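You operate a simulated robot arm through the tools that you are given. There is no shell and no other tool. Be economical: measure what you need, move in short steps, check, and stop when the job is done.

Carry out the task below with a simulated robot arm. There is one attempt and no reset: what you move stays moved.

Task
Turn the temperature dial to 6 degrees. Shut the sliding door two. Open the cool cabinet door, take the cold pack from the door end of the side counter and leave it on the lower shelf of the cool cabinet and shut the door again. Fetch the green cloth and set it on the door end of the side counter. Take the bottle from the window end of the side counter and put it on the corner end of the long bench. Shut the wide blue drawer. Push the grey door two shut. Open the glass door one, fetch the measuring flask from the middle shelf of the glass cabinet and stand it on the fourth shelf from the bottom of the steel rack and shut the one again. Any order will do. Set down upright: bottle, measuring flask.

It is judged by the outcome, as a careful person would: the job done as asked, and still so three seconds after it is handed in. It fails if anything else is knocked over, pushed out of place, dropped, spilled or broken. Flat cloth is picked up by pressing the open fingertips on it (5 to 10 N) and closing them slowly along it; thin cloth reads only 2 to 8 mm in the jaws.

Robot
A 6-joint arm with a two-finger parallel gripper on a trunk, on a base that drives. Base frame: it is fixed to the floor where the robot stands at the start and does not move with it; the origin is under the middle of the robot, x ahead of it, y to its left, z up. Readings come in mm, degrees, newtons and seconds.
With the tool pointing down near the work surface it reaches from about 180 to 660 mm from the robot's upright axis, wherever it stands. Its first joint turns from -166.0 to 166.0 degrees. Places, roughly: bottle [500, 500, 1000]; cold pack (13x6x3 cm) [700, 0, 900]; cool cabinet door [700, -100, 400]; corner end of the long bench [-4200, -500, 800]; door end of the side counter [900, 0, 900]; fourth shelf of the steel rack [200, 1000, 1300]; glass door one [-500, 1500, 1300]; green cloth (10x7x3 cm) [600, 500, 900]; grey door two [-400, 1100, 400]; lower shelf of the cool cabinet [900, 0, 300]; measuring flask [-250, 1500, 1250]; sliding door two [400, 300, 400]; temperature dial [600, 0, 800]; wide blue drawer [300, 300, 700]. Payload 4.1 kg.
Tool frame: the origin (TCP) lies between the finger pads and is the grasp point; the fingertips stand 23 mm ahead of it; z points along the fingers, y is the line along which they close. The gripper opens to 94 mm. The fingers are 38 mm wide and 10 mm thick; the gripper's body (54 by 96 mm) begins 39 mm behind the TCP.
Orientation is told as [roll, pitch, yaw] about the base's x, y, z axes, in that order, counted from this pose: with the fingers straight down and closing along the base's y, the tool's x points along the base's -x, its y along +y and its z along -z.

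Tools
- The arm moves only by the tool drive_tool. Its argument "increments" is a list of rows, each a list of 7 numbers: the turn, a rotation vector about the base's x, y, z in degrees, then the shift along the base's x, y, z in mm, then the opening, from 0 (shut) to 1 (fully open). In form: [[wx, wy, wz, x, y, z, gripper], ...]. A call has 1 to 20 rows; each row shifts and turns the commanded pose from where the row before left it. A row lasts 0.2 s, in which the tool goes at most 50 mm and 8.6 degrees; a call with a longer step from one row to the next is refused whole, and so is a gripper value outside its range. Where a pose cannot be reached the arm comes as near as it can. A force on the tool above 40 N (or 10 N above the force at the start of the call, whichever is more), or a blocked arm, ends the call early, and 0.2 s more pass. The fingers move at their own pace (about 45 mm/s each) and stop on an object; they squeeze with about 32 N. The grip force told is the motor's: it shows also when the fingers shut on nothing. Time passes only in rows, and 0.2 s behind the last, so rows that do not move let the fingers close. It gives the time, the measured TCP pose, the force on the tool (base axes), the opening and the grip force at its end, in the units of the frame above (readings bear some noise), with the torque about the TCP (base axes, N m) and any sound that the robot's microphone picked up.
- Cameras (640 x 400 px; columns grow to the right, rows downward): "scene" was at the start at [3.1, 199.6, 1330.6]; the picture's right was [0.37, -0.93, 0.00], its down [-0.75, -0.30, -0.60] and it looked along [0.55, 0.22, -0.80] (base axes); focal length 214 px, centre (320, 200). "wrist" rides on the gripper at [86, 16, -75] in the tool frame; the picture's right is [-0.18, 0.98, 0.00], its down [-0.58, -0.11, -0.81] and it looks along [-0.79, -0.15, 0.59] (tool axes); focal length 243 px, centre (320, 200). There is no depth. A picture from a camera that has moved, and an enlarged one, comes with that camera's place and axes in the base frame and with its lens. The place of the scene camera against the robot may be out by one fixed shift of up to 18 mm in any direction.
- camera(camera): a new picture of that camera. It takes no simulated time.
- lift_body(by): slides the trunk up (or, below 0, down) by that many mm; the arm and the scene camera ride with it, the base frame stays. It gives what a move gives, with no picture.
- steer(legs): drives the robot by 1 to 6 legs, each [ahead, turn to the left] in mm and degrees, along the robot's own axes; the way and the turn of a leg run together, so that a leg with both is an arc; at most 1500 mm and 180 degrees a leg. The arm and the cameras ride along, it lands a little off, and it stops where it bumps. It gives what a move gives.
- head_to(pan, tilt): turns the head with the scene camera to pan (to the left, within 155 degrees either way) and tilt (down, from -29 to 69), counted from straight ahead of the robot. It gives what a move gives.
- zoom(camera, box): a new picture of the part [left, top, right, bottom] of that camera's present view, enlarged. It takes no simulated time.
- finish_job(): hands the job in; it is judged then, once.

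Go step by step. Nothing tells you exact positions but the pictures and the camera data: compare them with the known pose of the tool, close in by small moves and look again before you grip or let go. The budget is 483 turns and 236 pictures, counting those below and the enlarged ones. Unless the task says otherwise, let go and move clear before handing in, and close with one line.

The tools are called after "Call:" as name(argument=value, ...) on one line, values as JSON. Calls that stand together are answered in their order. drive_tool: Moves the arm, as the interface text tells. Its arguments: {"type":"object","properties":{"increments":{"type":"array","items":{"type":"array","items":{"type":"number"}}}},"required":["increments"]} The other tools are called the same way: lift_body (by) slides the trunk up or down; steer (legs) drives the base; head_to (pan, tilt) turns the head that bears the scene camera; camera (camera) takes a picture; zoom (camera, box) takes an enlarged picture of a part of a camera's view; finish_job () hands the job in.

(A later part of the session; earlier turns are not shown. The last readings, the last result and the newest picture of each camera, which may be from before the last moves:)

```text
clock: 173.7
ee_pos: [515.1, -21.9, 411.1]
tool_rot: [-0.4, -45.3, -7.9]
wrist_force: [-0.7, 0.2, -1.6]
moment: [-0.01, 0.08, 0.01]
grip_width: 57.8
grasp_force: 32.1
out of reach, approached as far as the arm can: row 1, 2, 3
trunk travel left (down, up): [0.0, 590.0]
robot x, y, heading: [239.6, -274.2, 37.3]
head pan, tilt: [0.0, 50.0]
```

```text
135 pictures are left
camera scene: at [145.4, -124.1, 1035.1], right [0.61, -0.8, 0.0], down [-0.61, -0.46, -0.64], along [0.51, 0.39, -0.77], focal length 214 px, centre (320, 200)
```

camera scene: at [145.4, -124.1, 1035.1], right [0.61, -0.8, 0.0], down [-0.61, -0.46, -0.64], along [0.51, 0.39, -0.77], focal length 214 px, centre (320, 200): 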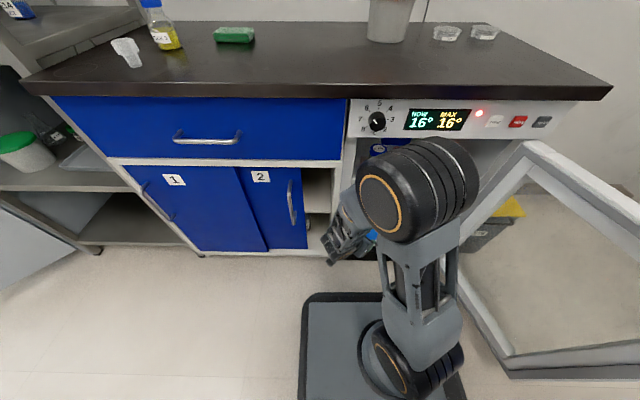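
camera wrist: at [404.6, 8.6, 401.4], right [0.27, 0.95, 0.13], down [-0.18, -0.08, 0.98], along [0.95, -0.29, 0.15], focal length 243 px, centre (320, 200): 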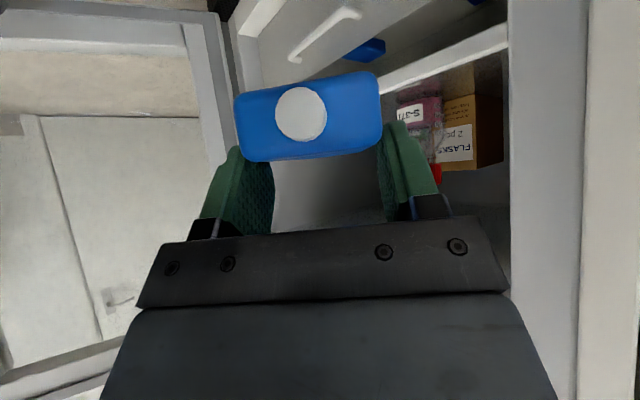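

Call:
drive_tool(increments=[[0, 0, 0, 24.5, -5.1, 0, 0.4], [0, 0, 0, 24.5, -5.1, 0, 0.4], [0, 0, 0, 24.5, -5.1, 0, 0.4]])

Call:
camera(camera="wrist")

```text
clock: 174.5
ee_pos: [587.2, -39.0, 410.0]
tool_rot: [-0.4, -45.3, -7.9]
wrist_force: [0.2, -0.1, -1.1]
moment: [0.0, 0.12, 0.02]
grip_width: 57.7
grasp_force: 32.2
trunk travel left (down, up): [0.0, 590.0]
robot x, y, heading: [237.0, -270.8, 37.0]
head pan, tilt: [0.0, 50.0]
```

```text
134 pictures are left
camera wrist: at [477.3, -6.8, 400.9], right [0.27, 0.96, 0.13], down [-0.18, -0.08, 0.98], along [0.95, -0.29, 0.15], focal length 243 px, centre (320, 200)
```

wrist: 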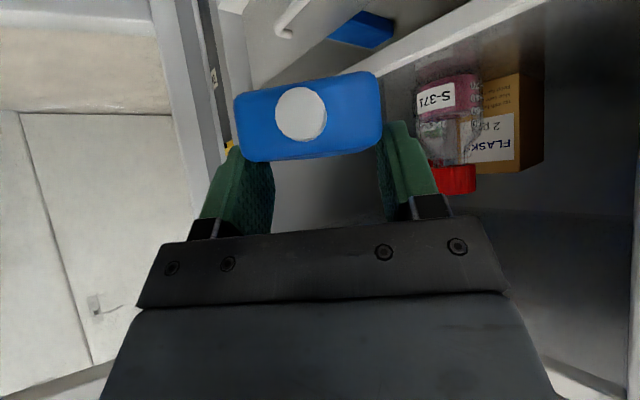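

Call:
drive_tool(increments=[[0, 0, 0, 18.6, -4.5, 0, 0.4], [0, 0, 0, 18.6, -4.5, 0, 0.4], [0, 0, 0, 18.6, -4.5, 0, 0.4], [0, 0, 0, 18.6, -4.5, 0, 0.4], [0, 0, 0, 18.6, -4.5, 0, 0.4]])

Call:
camera(camera="wrist")

Call:
camera(camera="scene")

```text
clock: 175.7
ee_pos: [681.7, -63.0, 410.5]
tool_rot: [-0.3, -45.3, -7.9]
wrist_force: [-0.2, -0.1, -0.7]
moment: [0.02, 0.06, 0.01]
grip_width: 57.5
grasp_force: 31.8
trunk travel left (down, up): [0.0, 590.0]
robot x, y, heading: [240.6, -269.4, 37.0]
head pan, tilt: [0.0, 50.0]
```

```text
133 pictures are left
camera wrist: at [570.8, -30.5, 401.5], right [0.27, 0.96, 0.13], down [-0.18, -0.08, 0.98], along [0.95, -0.29, 0.15], focal length 243 px, centre (320, 200)
```

wrist: 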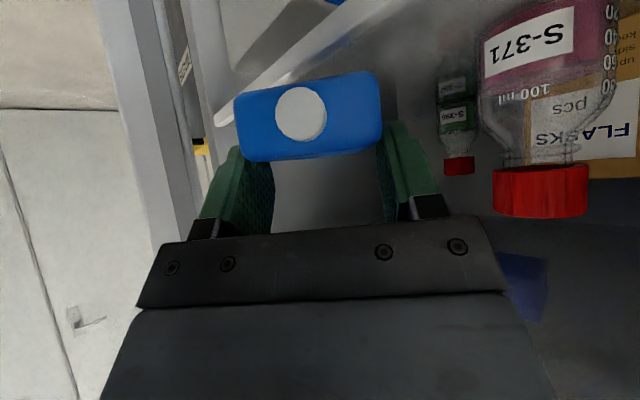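

```text
132 pictures are left
camera scene: at [145.5, -124.1, 1035.1], right [0.61, -0.8, 0.0], down [-0.61, -0.46, -0.64], along [0.51, 0.39, -0.77], focal length 214 px, centre (320, 200)
```

scene: 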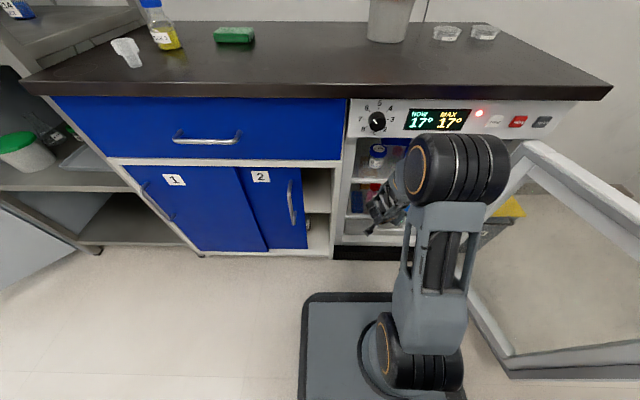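

Call:
drive_tool(increments=[[0, 0, 0, 21.9, -4, 0, 0.4], [0, 0, 0, 21.9, -4, 0, 0.4], [0, 0, 0, 21.9, -4, 0, 0.4], [0, 0, 0, 10, -2, 0, 0.4]])

Call:
camera(camera="wrist")

```text
clock: 176.7
ee_pos: [756.8, -76.8, 408.5]
tool_rot: [-0.3, -45.3, -7.9]
wrist_force: [0.4, 0.3, -1.9]
moment: [-0.04, 0.08, 0.01]
grip_width: 57.3
grasp_force: 32.2
trunk travel left (down, up): [0.0, 590.0]
robot x, y, heading: [237.9, -275.1, 37.3]
head pan, tilt: [0.0, 50.0]
```

```text
131 pictures are left
camera wrist: at [646.5, -44.4, 400.0], right [0.27, 0.96, 0.13], down [-0.18, -0.08, 0.98], along [0.95, -0.28, 0.15], focal length 243 px, centre (320, 200)
```

wrist: 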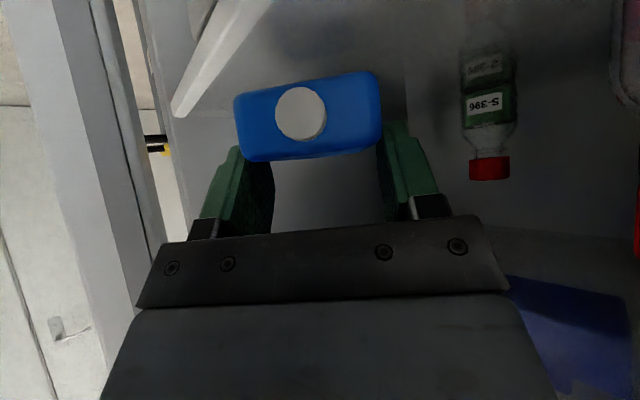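

Call:
drive_tool(increments=[[0, 0, 0, 14, -1, 0, 0.4], [0, 0, 0, 14, -1, 0, 0.4], [0, 0, 0, 0, 0, -8, 0.4], [0, 0, 0, 0, 0, -8, 0.4]])

Call:
drive_tool(increments=[[0, 0, 0, 0, 0, -4, 0.4], [0, 0, 0, 0, 0, -4, 0.4]])

Call:
camera(camera="wrist")

```text
clock: 177.7
ee_pos: [786.9, -78.4, 394.9]
tool_rot: [-0.3, -45.5, -8.0]
wrist_force: [-0.1, 1.0, -1.2]
moment: [-0.01, 0.07, 0.01]
grip_width: 57.7
grasp_force: 31.7
trunk travel left (down, up): [0.0, 590.0]
robot x, y, heading: [238.9, -276.2, 37.3]
head pan, tilt: [0.0, 50.0]
```

```text
clock: 178.3
ee_pos: [785.7, -78.1, 383.2]
tool_rot: [-0.4, -45.3, -8.0]
wrist_force: [0.3, -0.1, -1.9]
moment: [-0.03, 0.12, -0.01]
grip_width: 57.7
grasp_force: 32.0
trunk travel left (down, up): [0.0, 590.0]
robot x, y, heading: [237.9, -273.6, 37.4]
head pan, tilt: [0.0, 50.0]
```

```text
130 pictures are left
camera wrist: at [675.4, -46.8, 375.8], right [0.27, 0.95, 0.13], down [-0.18, -0.08, 0.98], along [0.95, -0.29, 0.15], focal length 243 px, centre (320, 200)
```

wrist: 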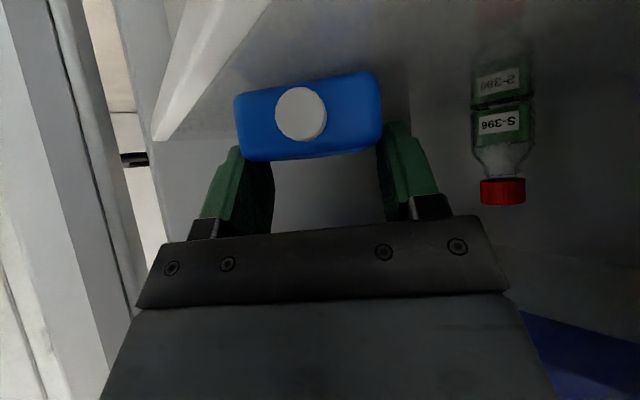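

Call:
drive_tool(increments=[[0, 0, 0, 0, 0, -3, 0.4], [0, 0, 0, 0, 0, -3, 0.4], [0, 0, 0, 0, 0, 0, 0.4]])

Call:
zoom(camera="wrist", box=[140, 0, 540, 200])

```text
clock: 179.1
ee_pos: [785.2, -78.9, 380.4]
tool_rot: [-0.2, -45.7, -8.1]
wrist_force: [0.3, -0.3, 13.1]
moment: [-0.07, -0.53, -0.09]
grip_width: 57.6
grasp_force: 33.0
trunk travel left (down, up): [0.0, 590.0]
robot x, y, heading: [233.4, -271.3, 37.4]
head pan, tilt: [0.0, 50.0]
```

```text
1.60 times, centred on (340, 100) of wrist
camera zoom: at [675.6, -46.7, 371.3], right [0.27, 0.95, 0.13], down [-0.18, -0.08, 0.98], along [0.95, -0.29, 0.15], focal length 388 px, centre (288, 360)
```

zoom: 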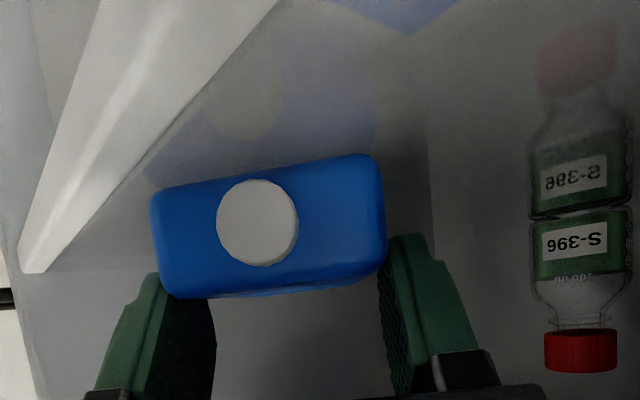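

Contact (13 N): pack rests on the shelf. Release and retract straight back along the entry line.

Call:
drive_tool(increments=[[0, 0, 0, 0, 0, 1.5, 0.55], [0, 0, 0, 0, 0, 0, 0.75], [0, 0, 0, 0, 0, 0, 0.95], [0, 0, 0, 0, 0, 3, 0.97], [0, 0, 0, -15, 2, 4, 0.97], [0, 0, 0, -20, 3, 4, 0.97], [0, 0, 0, -20, 3, 4, 0.97], [0, 0, 0, -20, 3, 4, 0.97], [0, 0, 0, -20, 3, 4, 0.97]])

Call:
camera(camera="wrist")

```text
clock: 181.1
ee_pos: [690.8, -65.0, 404.5]
tool_rot: [-0.2, -45.4, -8.0]
wrist_force: [-0.6, -0.1, -0.1]
moment: [0.01, -0.01, 0.01]
grip_width: 91.0
grasp_force: 0.0
trunk travel left (down, up): [0.0, 590.0]
robot x, y, heading: [237.8, -272.8, 37.2]
head pan, tilt: [0.0, 50.0]
```

```text
128 pictures are left
camera wrist: at [579.9, -32.4, 395.8], right [0.27, 0.95, 0.13], down [-0.18, -0.08, 0.98], along [0.95, -0.29, 0.15], focal length 243 px, centre (320, 200)
```

wrist: 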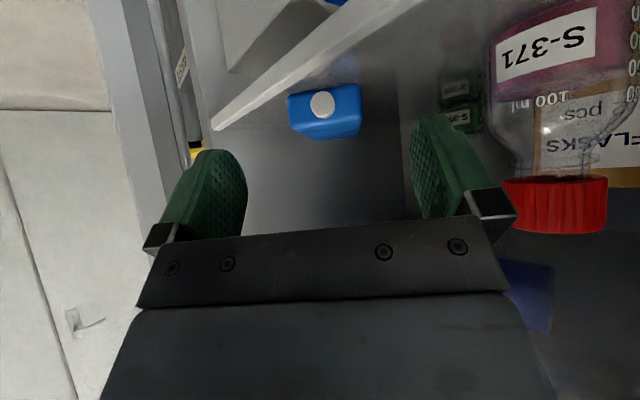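

Pack lies flat on the lower shelf. Back out with the base, then return to tool-down at height.

Call:
steer(legs=[[-170, 0]])

Call:
drive_tool(increments=[[0, 0, 0, 0, 0, 30, 0.7], [0, 0, 0, 0, 0, 30, 0.7], [0, 0, 0, 0, 0, 30, 0.7], [0, 0, 0, 0, 0, 30, 0.7], [0, 0, 0, 0, 0, 30, 0.7], [0, 0, 0, 0, 0, 30, 0.7], [0, 0, 0, 0, 0, 30, 0.7]])

Call:
camera(camera="scene")

```text
clock: 182.6
ee_pos: [558.3, -165.7, 403.6]
tool_rot: [-0.4, -45.3, -7.9]
wrist_force: [-0.5, 0.4, -0.2]
moment: [0.01, 0.03, 0.01]
grip_width: 91.2
grasp_force: 0.0
trunk travel left (down, up): [0.0, 590.0]
robot x, y, heading: [102.4, -374.8, 37.5]
head pan, tilt: [0.0, 50.0]
```

```text
clock: 184.2
ee_pos: [557.1, -165.0, 612.9]
tool_rot: [-0.3, -45.3, -7.9]
wrist_force: [0.2, 0.5, -0.7]
moment: [0.0, 0.04, 0.02]
grip_width: 65.8
grasp_force: 0.0
trunk travel left (down, up): [0.0, 590.0]
robot x, y, heading: [106.3, -374.1, 37.2]
head pan, tilt: [0.0, 50.0]
```

```text
127 pictures are left
camera scene: at [12.6, -225.4, 1035.0], right [0.61, -0.8, 0.0], down [-0.61, -0.46, -0.64], along [0.51, 0.39, -0.77], focal length 214 px, centre (320, 200)
```

scene: 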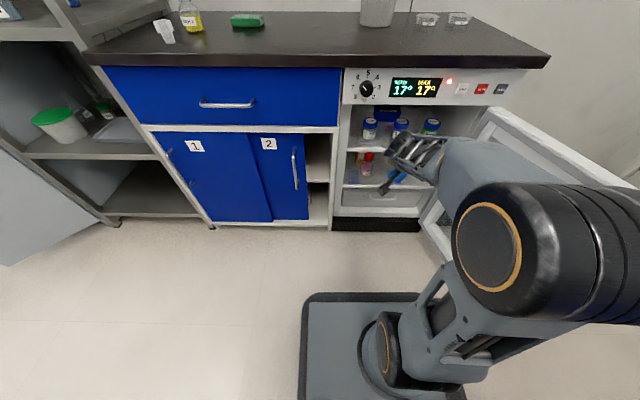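

Call:
drive_tool(increments=[[1.05, 7.48, 0, -5, -4, 26, 0.7], [1.05, 7.48, 0, -5, -4, 26, 0.7], [1.05, 7.48, 0, -5, -4, 26, 0.7], [1.05, 7.48, 0, -5, -4, 26, 0.7], [1.05, 7.48, 0, -5, -4, 26, 0.7], [1.05, 7.48, 0, -5, -4, 26, 0.7]])

Call:
camera(camera="wrist")

```text
clock: 185.6
ee_pos: [524.5, -191.5, 769.8]
tool_rot: [-0.3, 0.1, -7.9]
wrist_force: [0.4, -0.1, 0.2]
moment: [0.0, -0.01, -0.01]
grip_width: 65.9
grasp_force: 0.0
trunk travel left (down, up): [0.0, 590.0]
robot x, y, heading: [101.7, -373.9, 37.4]
head pan, tilt: [0.0, 50.0]
```

```text
126 pictures are left
camera wrist: at [441.8, -162.6, 844.8], right [0.32, 0.95, -0.01], down [0.56, -0.18, 0.81], along [0.76, -0.26, -0.59], focal length 243 px, centre (320, 200)
```

wrist: 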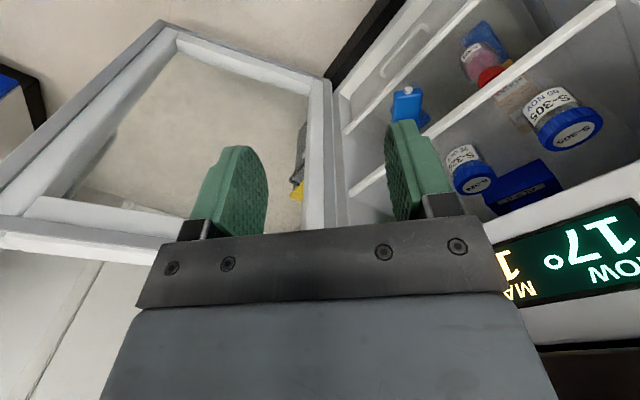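

Now go back over the door to the handle, yawing to match, staying above the door top.

Call:
drive_tool(increments=[[0, 0, 8.1, -3.1, -23, 1, 0.6], [0, 0, 8.1, -3.1, -23, 1, 0.6], [0, 0, 8.1, -3.1, -23, 1, 0.6], [0, 0, 8.1, -3.1, -23, 1, 0.6], [0, 0, 8.1, -3.1, -23, 1, 0.6], [0, 0, 8.1, -3.1, -23, 1, 0.6], [0, 0, 8.1, -3.1, -23, 1, 0.6], [0, 0, 8.1, -3.1, -23, 1, 0.6], [0, 0, 8.1, -3.1, -23, 1, 0.6], [0, 0, 8.1, -3.1, -23, 1, 0.6], [0, 0, 8.1, -3.1, -23, 1, 0.6], [0, 0, 8.1, -3.1, -23, 1, 0.6], [0, 0, 8.1, -3.1, -23, 1, 0.6], [0, 0, 8.1, -3.1, -23, 1, 0.6], [0, 0, 8.1, -3.1, -23, 1, 0.6]])

Call:
camera(camera="wrist")

Call:
camera(camera="scene")

```text
clock: 188.8
ee_pos: [482.9, -535.7, 784.4]
tool_rot: [-0.3, 0.1, 113.7]
wrist_force: [-0.9, -0.2, 0.2]
moment: [-0.05, 0.03, 0.02]
grip_width: 56.6
grasp_force: 0.0
trunk travel left (down, up): [0.0, 590.0]
robot x, y, heading: [104.7, -374.9, 37.2]
head pan, tilt: [0.0, 50.0]
```

```text
125 pictures are left
camera wrist: at [500.5, -621.8, 858.9], right [-0.97, -0.23, 0.0], down [-0.14, 0.57, 0.81], along [-0.18, 0.79, -0.59], focal length 243 px, centre (320, 200)
```

wrist: 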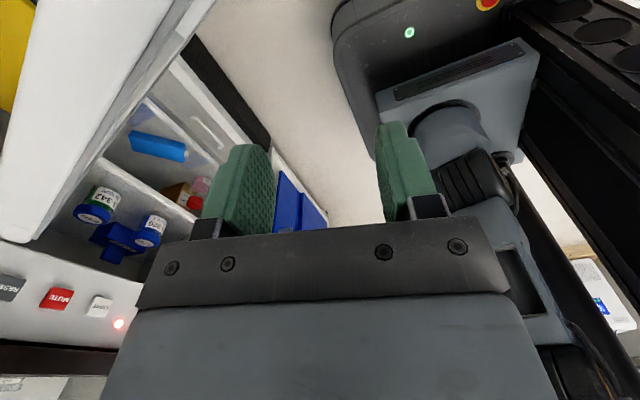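

```text
124 pictures are left
camera scene: at [12.5, -225.5, 1035.1], right [0.61, -0.8, 0.0], down [-0.61, -0.46, -0.64], along [0.51, 0.39, -0.77], focal length 214 px, centre (320, 200)
```

scene: 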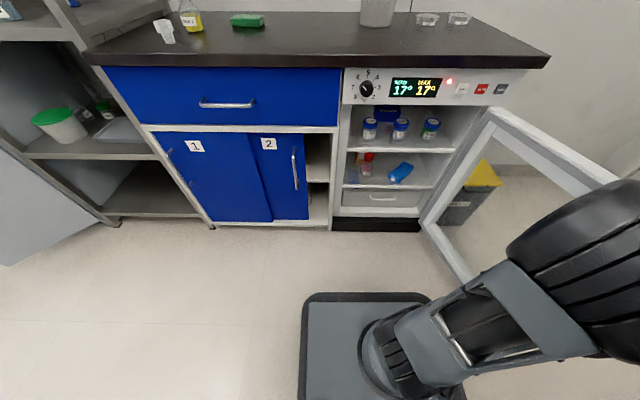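

The door has swung on to ~113° open. I'll shift the robot ~120 mm right and back a little so the handle is within reach.

Call:
steer(legs=[[-40, 0], [0, -90], [130, 0], [0, 90]])

Call:
head_to(pan=-35, tilt=50)

Call:
camera(camera="scene")

```text
clock: 198.2
ee_pos: [536.2, -649.9, 786.5]
tool_rot: [-0.3, 0.0, 115.8]
wrist_force: [-0.3, -0.1, 0.3]
moment: [-0.04, -0.01, -0.03]
grip_width: 56.2
grasp_force: 0.1
trunk travel left (down, up): [0.0, 590.0]
robot x, y, heading: [156.3, -505.2, 39.6]
head pan, tilt: [0.0, 50.0]
```

```text
clock: 199.2
ee_pos: [537.0, -649.9, 784.0]
tool_rot: [-0.3, 0.0, 115.8]
wrist_force: [-1.4, -0.3, 0.8]
moment: [-0.02, -0.03, -0.02]
grip_width: 56.5
grasp_force: 0.0
trunk travel left (down, up): [0.0, 590.0]
robot x, y, heading: [155.0, -503.9, 39.5]
head pan, tilt: [-35.0, 50.0]
```

```text
123 pictures are left
camera scene: at [74.0, -400.8, 1035.1], right [0.08, -1.0, 0.0], down [-0.76, -0.06, -0.64], along [0.64, 0.05, -0.77], focal length 214 px, centre (320, 200)
```

scene: 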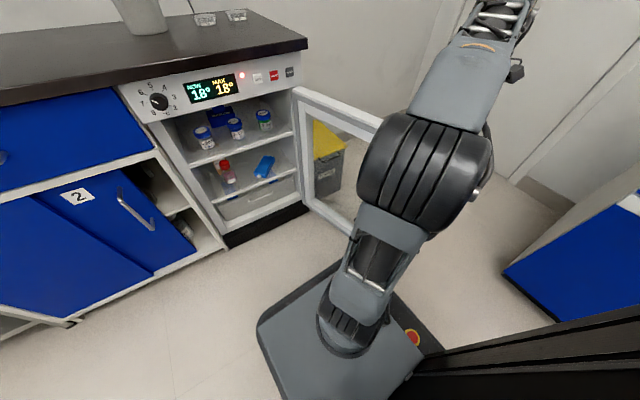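

Call:
drive_tool(increments=[[0, 0, 7, 22, -9.5, 0, 0.6], [0, 0, 7, 22, -9.5, 0, 0.6], [0, 0, 7, 22, -9.5, 0, 0.6], [0, 0, 7, 22, -9.5, 0, 0.6]])

Call:
camera(camera="wrist")

```text
clock: 200.2
ee_pos: [625.1, -687.9, 784.8]
tool_rot: [-0.3, -0.1, 144.0]
wrist_force: [-0.5, 0.0, -0.1]
moment: [0.04, -0.02, 0.01]
grip_width: 56.6
grasp_force: 0.1
trunk travel left (down, up): [0.0, 590.0]
robot x, y, heading: [152.0, -503.8, 39.7]
head pan, tilt: [-35.0, 50.0]
```

```text
122 pictures are left
camera wrist: at [685.6, -751.9, 858.5], right [-0.73, -0.69, -0.01], down [-0.41, 0.43, 0.81], along [-0.55, 0.59, -0.59], focal length 243 px, centre (320, 200)
```

wrist: 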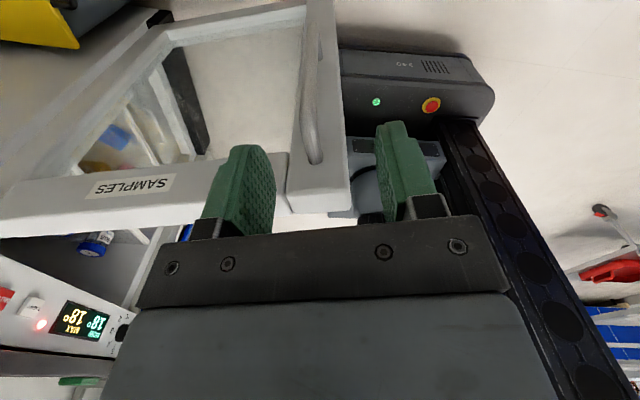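

Handle found and aligned. Zoom to refine.

Call:
zoom(camera="wrist", box=[200, 0, 440, 240])

```text
1.67 times, centred on (320, 120) of wrist
camera zoom: at [685.6, -751.9, 858.5], right [-0.73, -0.69, -0.01], down [-0.41, 0.43, 0.81], along [-0.55, 0.59, -0.59], focal length 404 px, centre (320, 333)
```

zoom: 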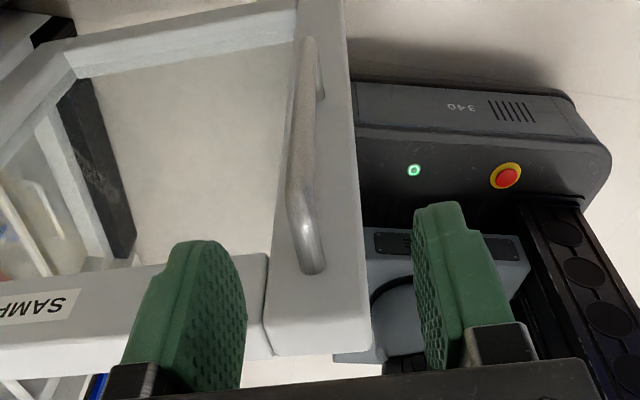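

Call:
drive_tool(increments=[[0, 0, 0, -6.5, 16, 0, 0.6], [0, 0, 0, -6.5, 16, 0, 0.6], [0, 0, 0, 0, 0, -20, 0.6], [0, 0, 0, 0, 0, -20, 0.6], [0, 0, 0, 0, 0, -20, 0.6]])

Call:
zoom(camera="wrist", box=[200, 0, 440, 240])

```text
clock: 201.4
ee_pos: [612.3, -654.5, 724.8]
tool_rot: [-0.3, 0.0, 143.8]
wrist_force: [0.5, 0.2, -0.2]
moment: [0.05, -0.01, 0.02]
grip_width: 56.2
grasp_force: 0.0
trunk travel left (down, up): [0.0, 590.0]
robot x, y, heading: [156.8, -501.1, 39.7]
head pan, tilt: [-35.0, 50.0]
```

```text
1.67 times, centred on (320, 120) of wrist
camera zoom: at [672.4, -720.0, 798.7], right [-0.73, -0.68, -0.01], down [-0.41, 0.43, 0.81], along [-0.55, 0.59, -0.59], focal length 404 px, centre (320, 333)
```

zoom: 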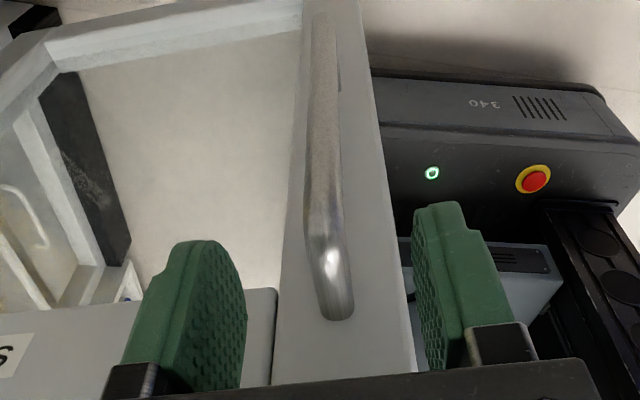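

Call:
drive_tool(increments=[[0, 0, 0, -6.8, 4, 0, 0.6], [0, 0, 0, 0, 0, -17, 0.6], [0, 0, 0, 0, 0, -17, 0.6], [0, 0, 0, 0, 0, -17, 0.6], [0, 0, 0, 0, 0, 0, 0.3], [0, 0, 0, 0, 0, 0, 0], [0, 0, 0, 0, 0, 0, 0], [0, 0, 0, 0, 0, 0, 0]])

Call:
camera(camera="wrist")

```text
clock: 203.2
ee_pos: [606.0, -648.9, 676.1]
tool_rot: [-0.5, 0.4, 144.0]
wrist_force: [1.3, 1.2, 15.7]
moment: [0.17, 1.89, -0.39]
grip_width: 16.4
grasp_force: 44.9
trunk travel left (down, up): [0.0, 590.0]
robot x, y, heading: [154.5, -503.3, 40.1]
head pan, tilt: [-35.0, 50.0]
stopped in row 8: the force on the tool passed its limit at 41 N (the readings are from after the stop); the commanded pose is now the measured one
```

```text
119 pictures are left
camera wrist: at [665.1, -713.4, 751.2], right [-0.73, -0.69, -0.01], down [-0.41, 0.43, 0.8], along [-0.55, 0.59, -0.59], focal length 243 px, centre (320, 200)
```

wrist: 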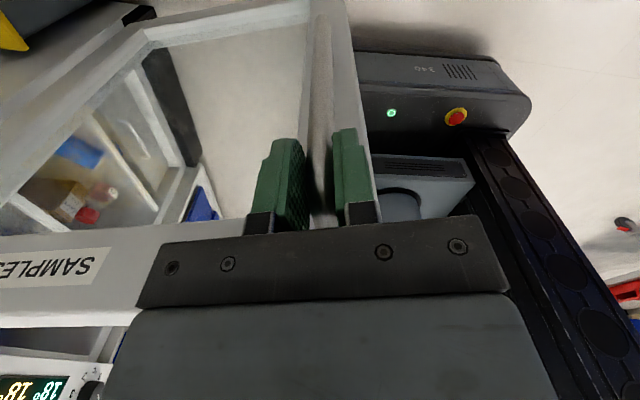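

Gripped, but the closing door would brush my base. Release, back the robot off 130 mm, and regrip from there.

Call:
drive_tool(increments=[[0, 0, 0, 0, 0, 0, 0.4], [0, 0, 0, 0, 0, 0, 0.6], [0, 0, 0, 0, 0, 20, 0.6], [0, 0, 0, 0, 0, 20, 0.6], [0, 0, 0, 0, 0, 20, 0.6], [0, 0, 0, 0, 0, 15, 0.6]])

Call:
steer(legs=[[-130, 0]])

Call:
drive_tool(increments=[[0, 0, 0, 25, 20.5, 0, 0.6], [0, 0, 0, 25, 20.5, 0, 0.6], [0, 0, 0, 25, 20.5, 0, 0.6], [0, 0, 0, 25, 20.5, 0, 0.6]])

Call:
zoom(camera="wrist", box=[200, 0, 440, 240])

```text
clock: 204.6
ee_pos: [605.7, -651.1, 750.4]
tool_rot: [-0.5, 0.1, 143.9]
wrist_force: [-0.3, 0.6, 0.4]
moment: [0.02, 0.03, -0.01]
grip_width: 56.4
grasp_force: 0.0
trunk travel left (down, up): [0.0, 590.0]
robot x, y, heading: [154.4, -506.5, 39.6]
head pan, tilt: [-35.0, 50.0]
```

```text
clock: 205.9
ee_pos: [506.0, -731.4, 750.3]
tool_rot: [-0.5, 0.2, 144.1]
wrist_force: [-0.4, 0.4, -0.7]
moment: [-0.02, 0.03, -0.01]
grip_width: 56.3
grasp_force: 0.0
trunk travel left (down, up): [0.0, 590.0]
robot x, y, heading: [55.0, -585.9, 39.7]
head pan, tilt: [-35.0, 50.0]
```

```text
clock: 206.9
ee_pos: [608.1, -649.8, 749.5]
tool_rot: [-0.5, 0.3, 144.1]
wrist_force: [-0.8, 0.2, -0.4]
moment: [0.01, -0.02, -0.02]
grip_width: 56.2
grasp_force: 0.0
trunk travel left (down, up): [0.0, 590.0]
robot x, y, heading: [55.5, -584.7, 39.8]
head pan, tilt: [-35.0, 50.0]
```

```text
1.67 times, centred on (320, 120) of wrist
camera zoom: at [667.3, -714.6, 823.9], right [-0.73, -0.69, -0.01], down [-0.41, 0.43, 0.8], along [-0.55, 0.59, -0.59], focal length 404 px, centre (320, 333)
```

zoom: 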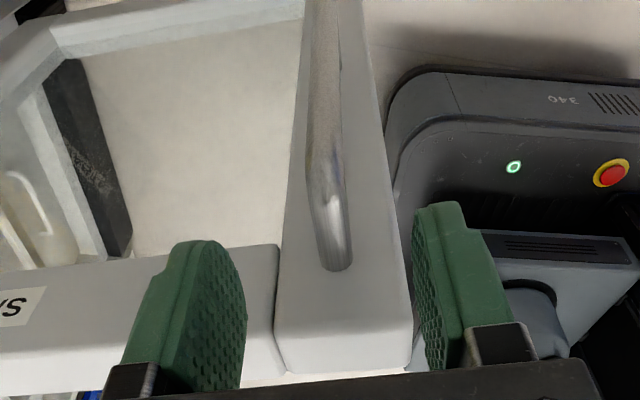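

Call:
drive_tool(increments=[[0, 0, 0, -3, 1, -18, 0.6], [0, 0, 0, 0, 0, -20, 0.6], [0, 0, 0, 0, 0, -18, 0.6], [0, 0, 0, 0, 0, -16, 0.6], [0, 0, 0, 0, 0, 0, 0.3], [0, 0, 0, 0, 0, 0, 0.1], [0, 0, 0, 0, 0, 0, 0]])

```text
clock: 208.5
ee_pos: [605.0, -648.4, 677.3]
tool_rot: [-0.5, 0.1, 144.1]
wrist_force: [4.7, 6.5, 0.6]
moment: [-0.51, 0.43, -0.54]
grip_width: 16.5
grasp_force: 34.3
trunk travel left (down, up): [0.0, 590.0]
robot x, y, heading: [57.0, -586.1, 39.8]
head pan, tilt: [-35.0, 50.0]
```

Swing the door closed along the fitted arc (pivot (817, −278), R 426).

Call:
drive_tool(increments=[[0, 0, -2.5, -15.9, 9.6, 0, 0], [0, 0, -2.5, -15.5, 10.3, 0, 0], [0, 0, -2.5, -15.0, 10.9, 0, 0], [0, 0, -2.5, -14.6, 11.6, 0, 0], [0, 0, -2.5, -14.0, 12.2, 0, 0], [0, 0, -2.5, -13.5, 12.8, 0, 0], [0, 0, -2.5, -12.9, 13.4, 0, 0], [0, 0, -2.5, -12.3, 13.9, 0, 0], [0, 0, -2.5, -11.7, 14.5, 0, 0], [0, 0, -2.5, -11.1, 14.95, 0, 0]])

Call:
drive_tool(increments=[[0, 0, -2.5, -10.4, 15.4, 0, 0], [0, 0, -2.5, -9.7, 15.9, 0, 0], [0, 0, -2.5, -9.0, 16.3, 0, 0], [0, 0, -2.5, -8.3, 16.6, 0, 0], [0, 0, -2.5, -7.6, 17.0, 0, 0], [0, 0, -2.5, -6.8, 17.3, 0, 0], [0, 0, -2.5, -6.1, 17.6, 0, 0], [0, 0, -2.5, -5.3, 17.8, 0, 0], [0, 0, -2.5, -4.5, 18.0, 0, 0], [0, 0, -2.5, -3.7, 18.2, 0, 0]])

Call:
camera(camera="scene")

```text
clock: 210.3
ee_pos: [490.6, -551.8, 677.4]
tool_rot: [-0.8, 0.3, 124.0]
wrist_force: [10.7, 6.2, -3.5]
moment: [-0.56, 0.76, -0.8]
grip_width: 16.6
grasp_force: 44.9
trunk travel left (down, up): [0.0, 590.0]
robot x, y, heading: [53.5, -586.1, 39.8]
head pan, tilt: [-35.0, 50.0]
stopped in row 9: the force on the tool passed its limit at 41 N (the readings are from after the stop); the commanded pose is now the measured one
```

```text
clock: 211.4
ee_pos: [446.7, -485.7, 677.0]
tool_rot: [0.1, 0.2, 113.3]
wrist_force: [-1.0, -2.7, -2.7]
moment: [0.24, 0.58, -0.61]
grip_width: 16.4
grasp_force: 45.4
trunk travel left (down, up): [0.0, 590.0]
robot x, y, heading: [58.6, -583.0, 40.0]
head pan, tilt: [-35.0, 50.0]
stopped in row 5: the force on the tool passed its limit at 44 N (the readings are from after the stop); the commanded pose is now the measured one
```

```text
117 pictures are left
camera scene: at [-25.4, -483.7, 1035.5], right [0.08, -1.0, 0.0], down [-0.76, -0.06, -0.64], along [0.64, 0.05, -0.77], focal length 214 px, centre (320, 200)
```

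scene: 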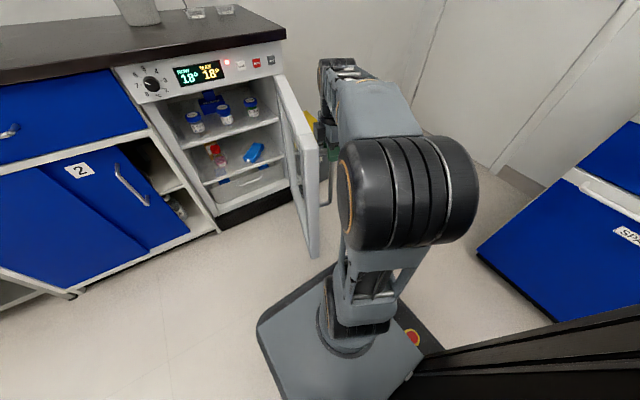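

Call:
drive_tool(increments=[[0, 0, -2, -7.1, 13.1, 0, 0], [0, 0, -2, -6.6, 13.4, 0, 0], [0, 0, -2, -6.1, 13.6, 0, 0], [0, 0, -2, -5.7, 13.8, 0, 0], [0, 0, -2, -5.2, 14.0, 0, 0], [0, 0, -2, -4.7, 14.1, 0, 0], [0, 0, -2, -4.2, 14.3, 0, 0], [0, 0, -2, -3.7, 14.4, 0, 0]])

Call:
drive_tool(increments=[[0, 0, -2, -3.2, 14.6, 0, 0], [0, 0, -2, -2.7, 14.7, 0, 0], [0, 0, -2, -2.2, 14.7, 0, 0], [0, 0, -2, -1.6, 14.8, 0, 0], [0, 0, -2, -1.1, 14.9, 0, 0], [0, 0, -2, -0.6, 14.9, 0, 0], [0, 0, -2, -0.1, 14.9, 0, 0], [0, 0, -2, 0.4, 14.9, 0, 0]])

Call:
camera(camera="scene")

```text
clock: 213.2
ee_pos: [404.3, -373.1, 678.8]
tool_rot: [-0.1, 0.2, 97.3]
wrist_force: [18.3, 1.8, 2.5]
moment: [-0.46, 0.39, -0.75]
grip_width: 16.2
grasp_force: 45.4
trunk travel left (down, up): [0.0, 590.0]
robot x, y, heading: [56.6, -586.6, 39.9]
head pan, tilt: [-35.0, 50.0]
```

```text
clock: 215.0
ee_pos: [392.4, -256.4, 677.9]
tool_rot: [-0.1, 0.2, 81.3]
wrist_force: [19.0, -3.1, 7.8]
moment: [-0.38, 0.48, -0.74]
grip_width: 16.1
grasp_force: 45.0
trunk travel left (down, up): [0.0, 590.0]
robot x, y, heading: [56.5, -582.7, 39.6]
head pan, tilt: [-35.0, 50.0]
```

```text
116 pictures are left
camera scene: at [-24.5, -483.9, 1035.2], right [0.08, -1.0, 0.0], down [-0.76, -0.06, -0.64], along [0.64, 0.05, -0.77], focal length 214 px, centre (320, 200)
```

scene: 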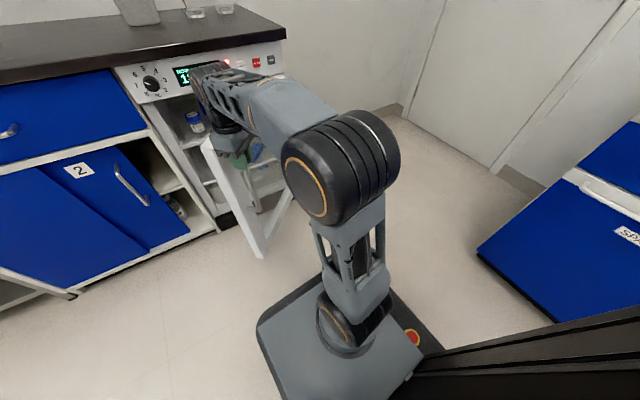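

Call:
drive_tool(increments=[[0, 0, -2, 1.5, 14.86, 0, 0], [0, 0, -2, 2.0, 14.8, 0, 0], [0, 0, -2, 2.3, 14.75, 0, 0], [0, 0, -2, 2.7, 14.7, 0, 0], [0, 0, -2, 3.1, 14.6, 0, 0], [0, 0, -2, 3.6, 14.5, 0, 0], [0, 0, -2, 4.1, 14.3, 0, 0], [0, 0, -2, 4.6, 14.2, 0, 0], [0, 0, -2, 5.1, 14.0, 0, 0], [0, 0, -2, 5.6, 13.8, 0, 0]])

Call:
drive_tool(increments=[[0, 0, 0, 0, 0, 0, 0.3], [0, 0, 0, 0, 0, 0, 0.6], [0, 0, 0, 0, 0, 20, 0.6], [0, 0, 0, 0, 0, 20, 0.6], [0, 0, 0, 0, 0, 20, 0.6], [0, 0, 0, 0, 0, 20, 0.6]])

Call:
camera(camera="scene")

```text
clock: 217.2
ee_pos: [425.9, -110.3, 677.4]
tool_rot: [-0.1, 0.1, 61.5]
wrist_force: [-5.0, 0.4, 4.2]
moment: [-0.38, 0.89, -0.58]
grip_width: 16.2
grasp_force: 44.7
trunk travel left (down, up): [0.0, 590.0]
robot x, y, heading: [59.2, -585.8, 39.6]
head pan, tilt: [-35.0, 50.0]
```

```text
clock: 218.6
ee_pos: [424.4, -114.1, 755.6]
tool_rot: [-0.1, 0.2, 61.4]
wrist_force: [-0.3, 0.9, -0.2]
moment: [0.01, 0.02, -0.04]
grip_width: 56.6
grasp_force: 0.0
out of reach, approached as far as the arm can: row 6
trunk travel left (down, up): [0.0, 590.0]
robot x, y, heading: [55.4, -584.3, 40.0]
head pan, tilt: [-35.0, 50.0]
```

```text
115 pictures are left
camera scene: at [-25.4, -483.5, 1035.1], right [0.08, -1.0, 0.0], down [-0.76, -0.06, -0.64], along [0.64, 0.05, -0.77], focal length 214 px, centre (320, 200)
```

scene: 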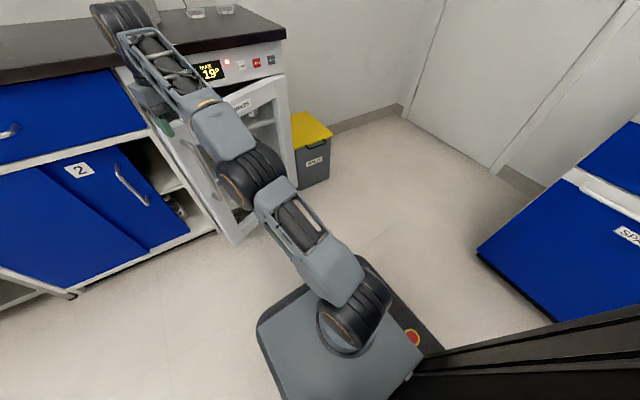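

Door is ~25° open. Retract, drive forward, pitch the tool horizontal and push the door shut on its frame.

Call:
drive_tool(increments=[[0, 0, -4, -22, -17, 0, 0.3], [0, 0, -4, -22, -17, 0, 0], [0, 0, -4, -22, -17, 0, 0], [0, 0, -4, -22, -17, 0, 0], [0, 0, -4, -22, -17, 0, 0], [0, 0, -4, 0, 0, 0, 0]])

Call:
steer(legs=[[150, -2]])

Call:
drive_tool(increments=[[4.99, -6.49, 0, 0, 0, -6, 0], [4.99, -6.49, 0, 0, 0, -6, 0], [4.99, -6.49, 0, 0, 0, -6, 0], [4.99, -6.49, 0, 0, 0, -6, 0], [4.99, -6.49, 0, 0, 0, -6, 0]])

```text
clock: 220.0
ee_pos: [315.2, -198.8, 754.9]
tool_rot: [-0.1, 0.2, 37.2]
wrist_force: [-0.1, 0.4, 0.0]
moment: [0.02, 0.01, 0.02]
grip_width: 0.0
grasp_force: 31.6
trunk travel left (down, up): [0.0, 590.0]
robot x, y, heading: [58.5, -586.9, 39.9]
head pan, tilt: [-35.0, 50.0]
```

```text
clock: 221.4
ee_pos: [445.8, -113.5, 755.6]
tool_rot: [-0.1, 0.2, 35.4]
wrist_force: [-0.5, 0.4, 0.3]
moment: [0.0, 0.02, -0.01]
grip_width: 0.0
grasp_force: 31.6
trunk travel left (down, up): [0.0, 590.0]
robot x, y, heading: [175.4, -489.1, 37.4]
head pan, tilt: [-35.0, 50.0]
```

```text
clock: 222.6
ee_pos: [445.3, -113.8, 725.5]
tool_rot: [1.8, -40.8, 34.7]
wrist_force: [0.5, 0.4, -0.5]
moment: [-0.01, 0.0, -0.02]
grip_width: 0.0
grasp_force: 32.1
trunk travel left (down, up): [0.0, 590.0]
robot x, y, heading: [171.7, -491.6, 37.7]
head pan, tilt: [-35.0, 50.0]
```

Call:
drive_tool(increments=[[0, 0, 0, -12, -20, 8, 0], [0, 0, 0, -12, -20, 8, 0], [4.99, -6.49, 0, 0, -20, 0, 0], [4.99, -6.49, 0, 5, -15, 0, 0], [4.99, -6.49, 0, 5, -10, 0, 0], [4.99, -6.49, 0, 0, 0, 0, 0], [4.99, -6.49, 0.5, 0, 0, 0, 0], [4.99, -6.49, 0.5, 0, 0, 0, 0]])

Call:
camera(camera="scene")

Call:
camera(camera="wrist")

```text
clock: 224.1
ee_pos: [443.9, -175.3, 697.1]
tool_rot: [-3.8, -68.1, 40.8]
wrist_force: [0.0, 0.1, 0.6]
moment: [-0.03, -0.01, 0.03]
grip_width: 0.0
grasp_force: 32.4
trunk travel left (down, up): [0.0, 590.0]
robot x, y, heading: [172.2, -490.1, 37.8]
head pan, tilt: [-35.0, 50.0]
stopped in row 7: the arm was blocked; the commanded pose is now the measured one
```

```text
114 pictures are left
camera scene: at [99.6, -382.9, 1038.4], right [0.05, -1.0, 0.0], down [-0.77, -0.04, -0.64], along [0.64, 0.03, -0.77], focal length 214 px, centre (320, 200)
```

scene: 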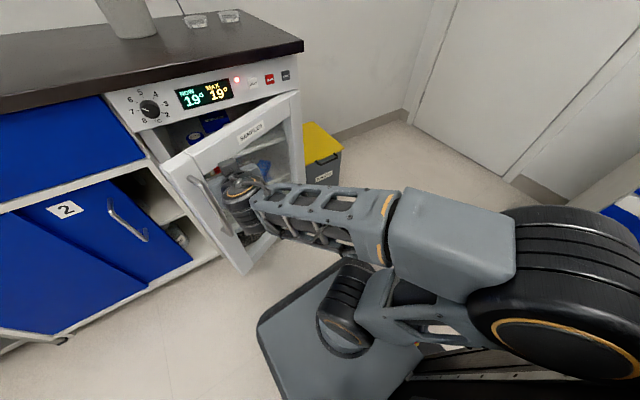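

```text
113 pictures are left
camera wrist: at [354.8, -224.7, 644.4], right [-0.54, 0.83, 0.15], down [-0.37, -0.39, 0.84], along [0.76, 0.4, 0.52], focal length 243 px, centre (320, 200)
```

wrist: 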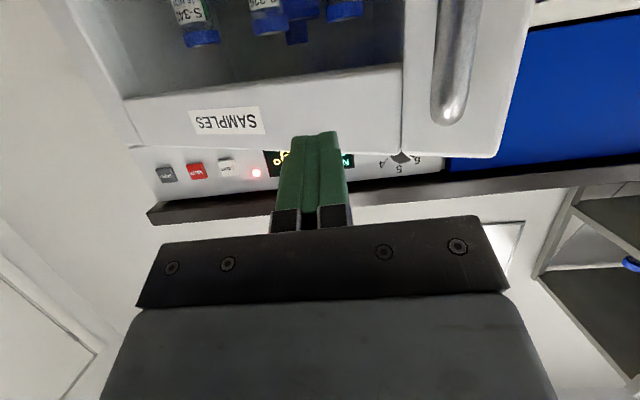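

Good enough: the closed fingers point at the door's SAMPLES band. Push by driving the base forward slowly.

Call:
steer(legs=[[150, 0]])

Call:
camera(camera="scene")

```text
clock: 225.5
ee_pos: [563.1, -84.5, 692.9]
tool_rot: [-4.1, -67.9, 41.0]
wrist_force: [0.8, -1.2, 1.0]
moment: [-0.04, -0.01, -0.03]
grip_width: 0.0
grasp_force: 31.8
trunk travel left (down, up): [0.0, 590.0]
robot x, y, heading: [292.6, -401.7, 37.8]
head pan, tilt: [-35.0, 50.0]
```

```text
112 pictures are left
camera scene: at [217.8, -291.6, 1035.0], right [0.05, -1.0, 0.0], down [-0.77, -0.04, -0.64], along [0.64, 0.03, -0.77], focal length 214 px, centre (320, 200)
```

scene: 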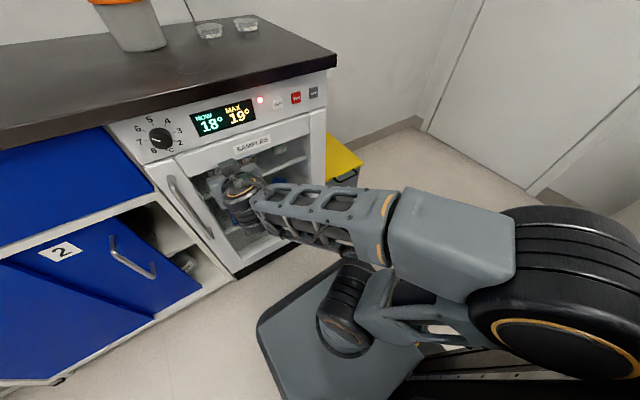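

The door swung nearly shut on its own. Push a bit more to seat it.

Call:
steer(legs=[[65, 0]])

Call:
drive_tool(increments=[[0, 0, 0, 4, 3, 0, 0], [0, 0, 0, 4, 3, 0, 0], [0, 0, 0, 4, 3, 0, 0], [0, 0, 0, 4, 3, 0, 0]])

Call:
camera(camera="scene")

```text
clock: 226.5
ee_pos: [607.9, -49.4, 690.5]
tool_rot: [-4.4, -67.7, 40.9]
wrist_force: [-27.6, -27.6, 13.3]
moment: [0.44, -0.56, -0.22]
grip_width: 0.0
grasp_force: 32.2
trunk travel left (down, up): [0.0, 590.0]
robot x, y, heading: [337.1, -364.8, 38.0]
head pan, tilt: [-35.0, 50.0]
stopped in leg 1: the force on the tool passed its limit at 190 N (the readings are from after the stop); the commanded pose is now the measured one
```

```text
clock: 226.8
ee_pos: [606.4, -48.1, 690.3]
tool_rot: [-4.4, -67.5, 41.1]
wrist_force: [-2.9, -3.8, -1.6]
moment: [-0.02, 0.01, -0.04]
grip_width: 0.0
grasp_force: 31.9
trunk travel left (down, up): [0.0, 590.0]
robot x, y, heading: [339.2, -362.0, 37.7]
head pan, tilt: [-35.0, 50.0]
stopped in row 1: the force on the tool passed its limit at 63 N (the readings are from after the stop); the commanded pose is now the measured one
```

```text
111 pictures are left
camera scene: at [262.0, -258.1, 1035.1], right [0.05, -1.0, 0.0], down [-0.77, -0.04, -0.64], along [0.64, 0.03, -0.77], focal length 214 px, centre (320, 200)
```

scene: 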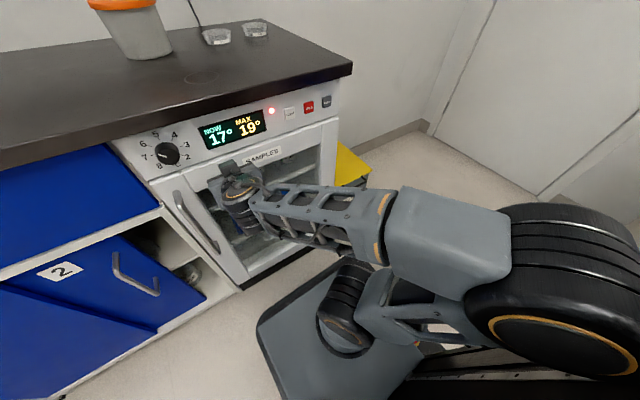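

Door shut. Back away, and reposition left for sliding door two (handle at right≈105, z 405–608; gap ~75 mm).

Call:
steer(legs=[[-120, 0], [0, 90], [250, 0], [0, -90]])

Call:
head_to(pan=0, tilt=55)

Call:
camera(camera="scene")

```text
clock: 237.1
ee_pos: [366.0, 79.8, 691.2]
tool_rot: [-4.4, -67.5, 40.0]
wrist_force: [0.1, -0.2, -0.3]
moment: [0.0, 0.0, 0.0]
grip_width: 0.0
grasp_force: 32.0
trunk travel left (down, up): [0.0, 590.0]
robot x, y, heading: [87.5, -231.5, 36.6]
head pan, tilt: [-35.0, 50.0]
```

```text
clock: 238.1
ee_pos: [365.2, 79.6, 691.1]
tool_rot: [-4.5, -67.7, 40.0]
wrist_force: [0.1, 1.5, 0.3]
moment: [0.01, 0.01, 0.01]
grip_width: 0.0
grasp_force: 32.0
trunk travel left (down, up): [0.0, 590.0]
robot x, y, heading: [92.8, -229.7, 36.6]
head pan, tilt: [0.0, 55.0]
```

```text
110 pictures are left
camera scene: at [-3.5, -83.2, 1028.6], right [0.6, -0.8, 0.0], down [-0.66, -0.49, -0.57], along [0.46, 0.34, -0.82], focal length 214 px, centre (320, 200)
```

scene: 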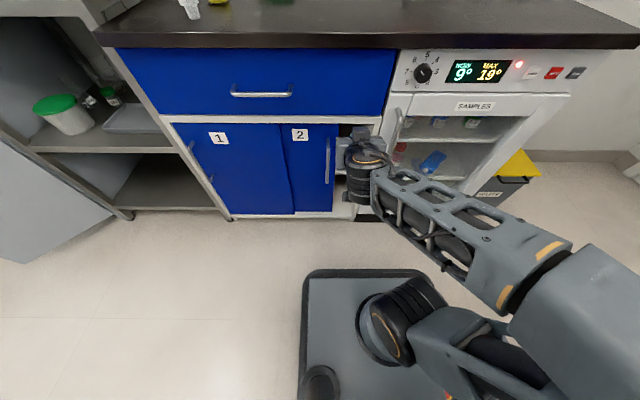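

Call:
drive_tool(increments=[[0, 0, 0, -8, 10.4, -18, 0], [0, 0, 0, -8, 10.4, -18, 0], [0, 0, 0, -8, 10.4, -18, 0], [0, 0, 0, -8, 10.4, -18, 0], [0, 0, 0, -8, 10.4, -18, 0], [0, 0, 0, -8, 10.4, -18, 0], [0, 0, 0, -8, 10.4, -18, 0]])

Call:
camera(camera="scene")

Call:
camera(camera="wrist")

```text
clock: 239.7
ee_pos: [307.5, 150.3, 566.8]
tool_rot: [-4.4, -67.8, 40.0]
wrist_force: [-0.3, -1.2, 0.8]
moment: [-0.01, 0.0, 0.0]
grip_width: 0.3
grasp_force: 31.7
trunk travel left (down, up): [0.0, 590.0]
robot x, y, heading: [88.9, -231.6, 36.4]
head pan, tilt: [0.0, 55.0]
```

```text
109 pictures are left
camera scene: at [-6.1, -85.1, 1028.6], right [0.6, -0.8, 0.0], down [-0.66, -0.49, -0.57], along [0.46, 0.34, -0.82], focal length 214 px, centre (320, 200)
```

scene: 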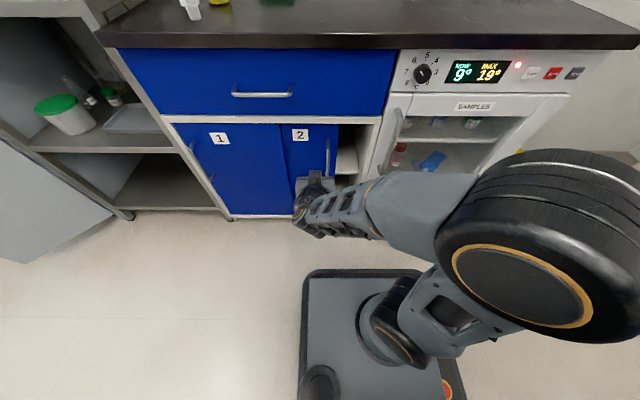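

```text
108 pictures are left
camera wrist: at [216.7, 102.2, 514.7], right [-0.52, 0.84, 0.14], down [-0.38, -0.38, 0.84], along [0.76, 0.39, 0.52], focal length 243 px, centre (320, 200)
```

wrist: 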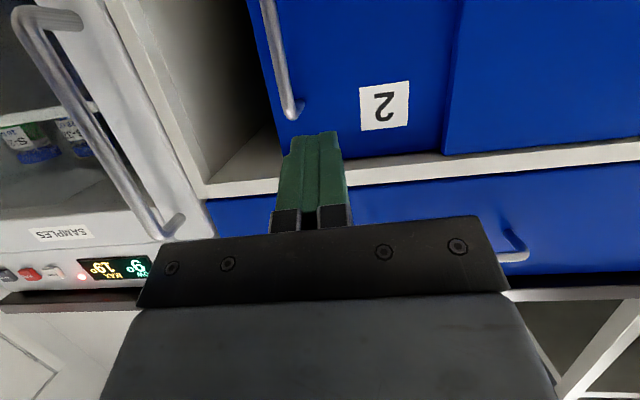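

Call:
drive_tool(increments=[[0, 0, 0, 11.9, 9.1, 0, 0], [0, 0, 0, 11.9, 9.1, 0, 0], [0, 0, 0, 11.9, 9.1, 0, 0], [0, 0, 0, 11.9, 9.1, 0, 0], [0, 0, 0, 11.9, 9.1, 0, 0], [0, 0, 0, 11.9, 9.1, 0, 0], [0, 0, 0, 11.9, 9.1, 0, 0]])

Call:
camera(camera="wrist")

```text
clock: 241.3
ee_pos: [390.9, 213.9, 565.6]
tool_rot: [-4.4, -67.7, 40.0]
wrist_force: [0.1, 0.5, -0.2]
moment: [0.03, -0.02, -0.03]
grip_width: 0.0
grasp_force: 32.0
trunk travel left (down, up): [0.0, 590.0]
robot x, y, heading: [87.2, -230.7, 36.5]
head pan, tilt: [0.0, 55.0]
```

```text
107 pictures are left
camera wrist: at [299.6, 166.6, 512.6], right [-0.52, 0.84, 0.14], down [-0.38, -0.38, 0.84], along [0.76, 0.39, 0.52], focal length 243 px, centre (320, 200)
```

wrist: 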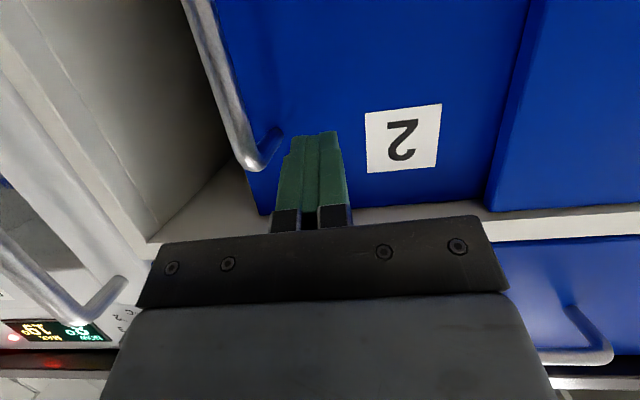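

Call:
drive_tool(increments=[[0, 0, 0, 0, 0, -20, 0], [0, 0, 0, 4, 3, -20, 0], [0, 0, 0, 0, 0, -10, 0], [0, 0, 0, 6.1, -7.9, 0, 0], [0, 0, 0, 6.1, -7.9, 0, 0], [0, 0, 0, 6.1, -7.9, 0, 0]])

Call:
camera(camera="wrist")

```text
clock: 242.7
ee_pos: [411.3, 194.3, 516.2]
tool_rot: [-4.5, -67.7, 40.1]
wrist_force: [-1.8, 1.0, -1.1]
moment: [-0.01, 0.0, 0.02]
grip_width: 0.0
grasp_force: 31.9
trunk travel left (down, up): [0.0, 590.0]
robot x, y, heading: [90.8, -230.8, 37.0]
head pan, tilt: [0.0, 55.0]
```

```text
106 pictures are left
camera wrist: at [322.0, 145.8, 463.7], right [-0.52, 0.84, 0.14], down [-0.38, -0.38, 0.85], along [0.76, 0.39, 0.52], focal length 243 px, centre (320, 200)
```

wrist: 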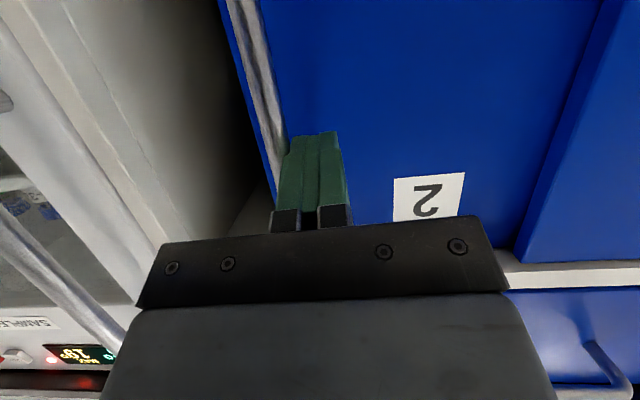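

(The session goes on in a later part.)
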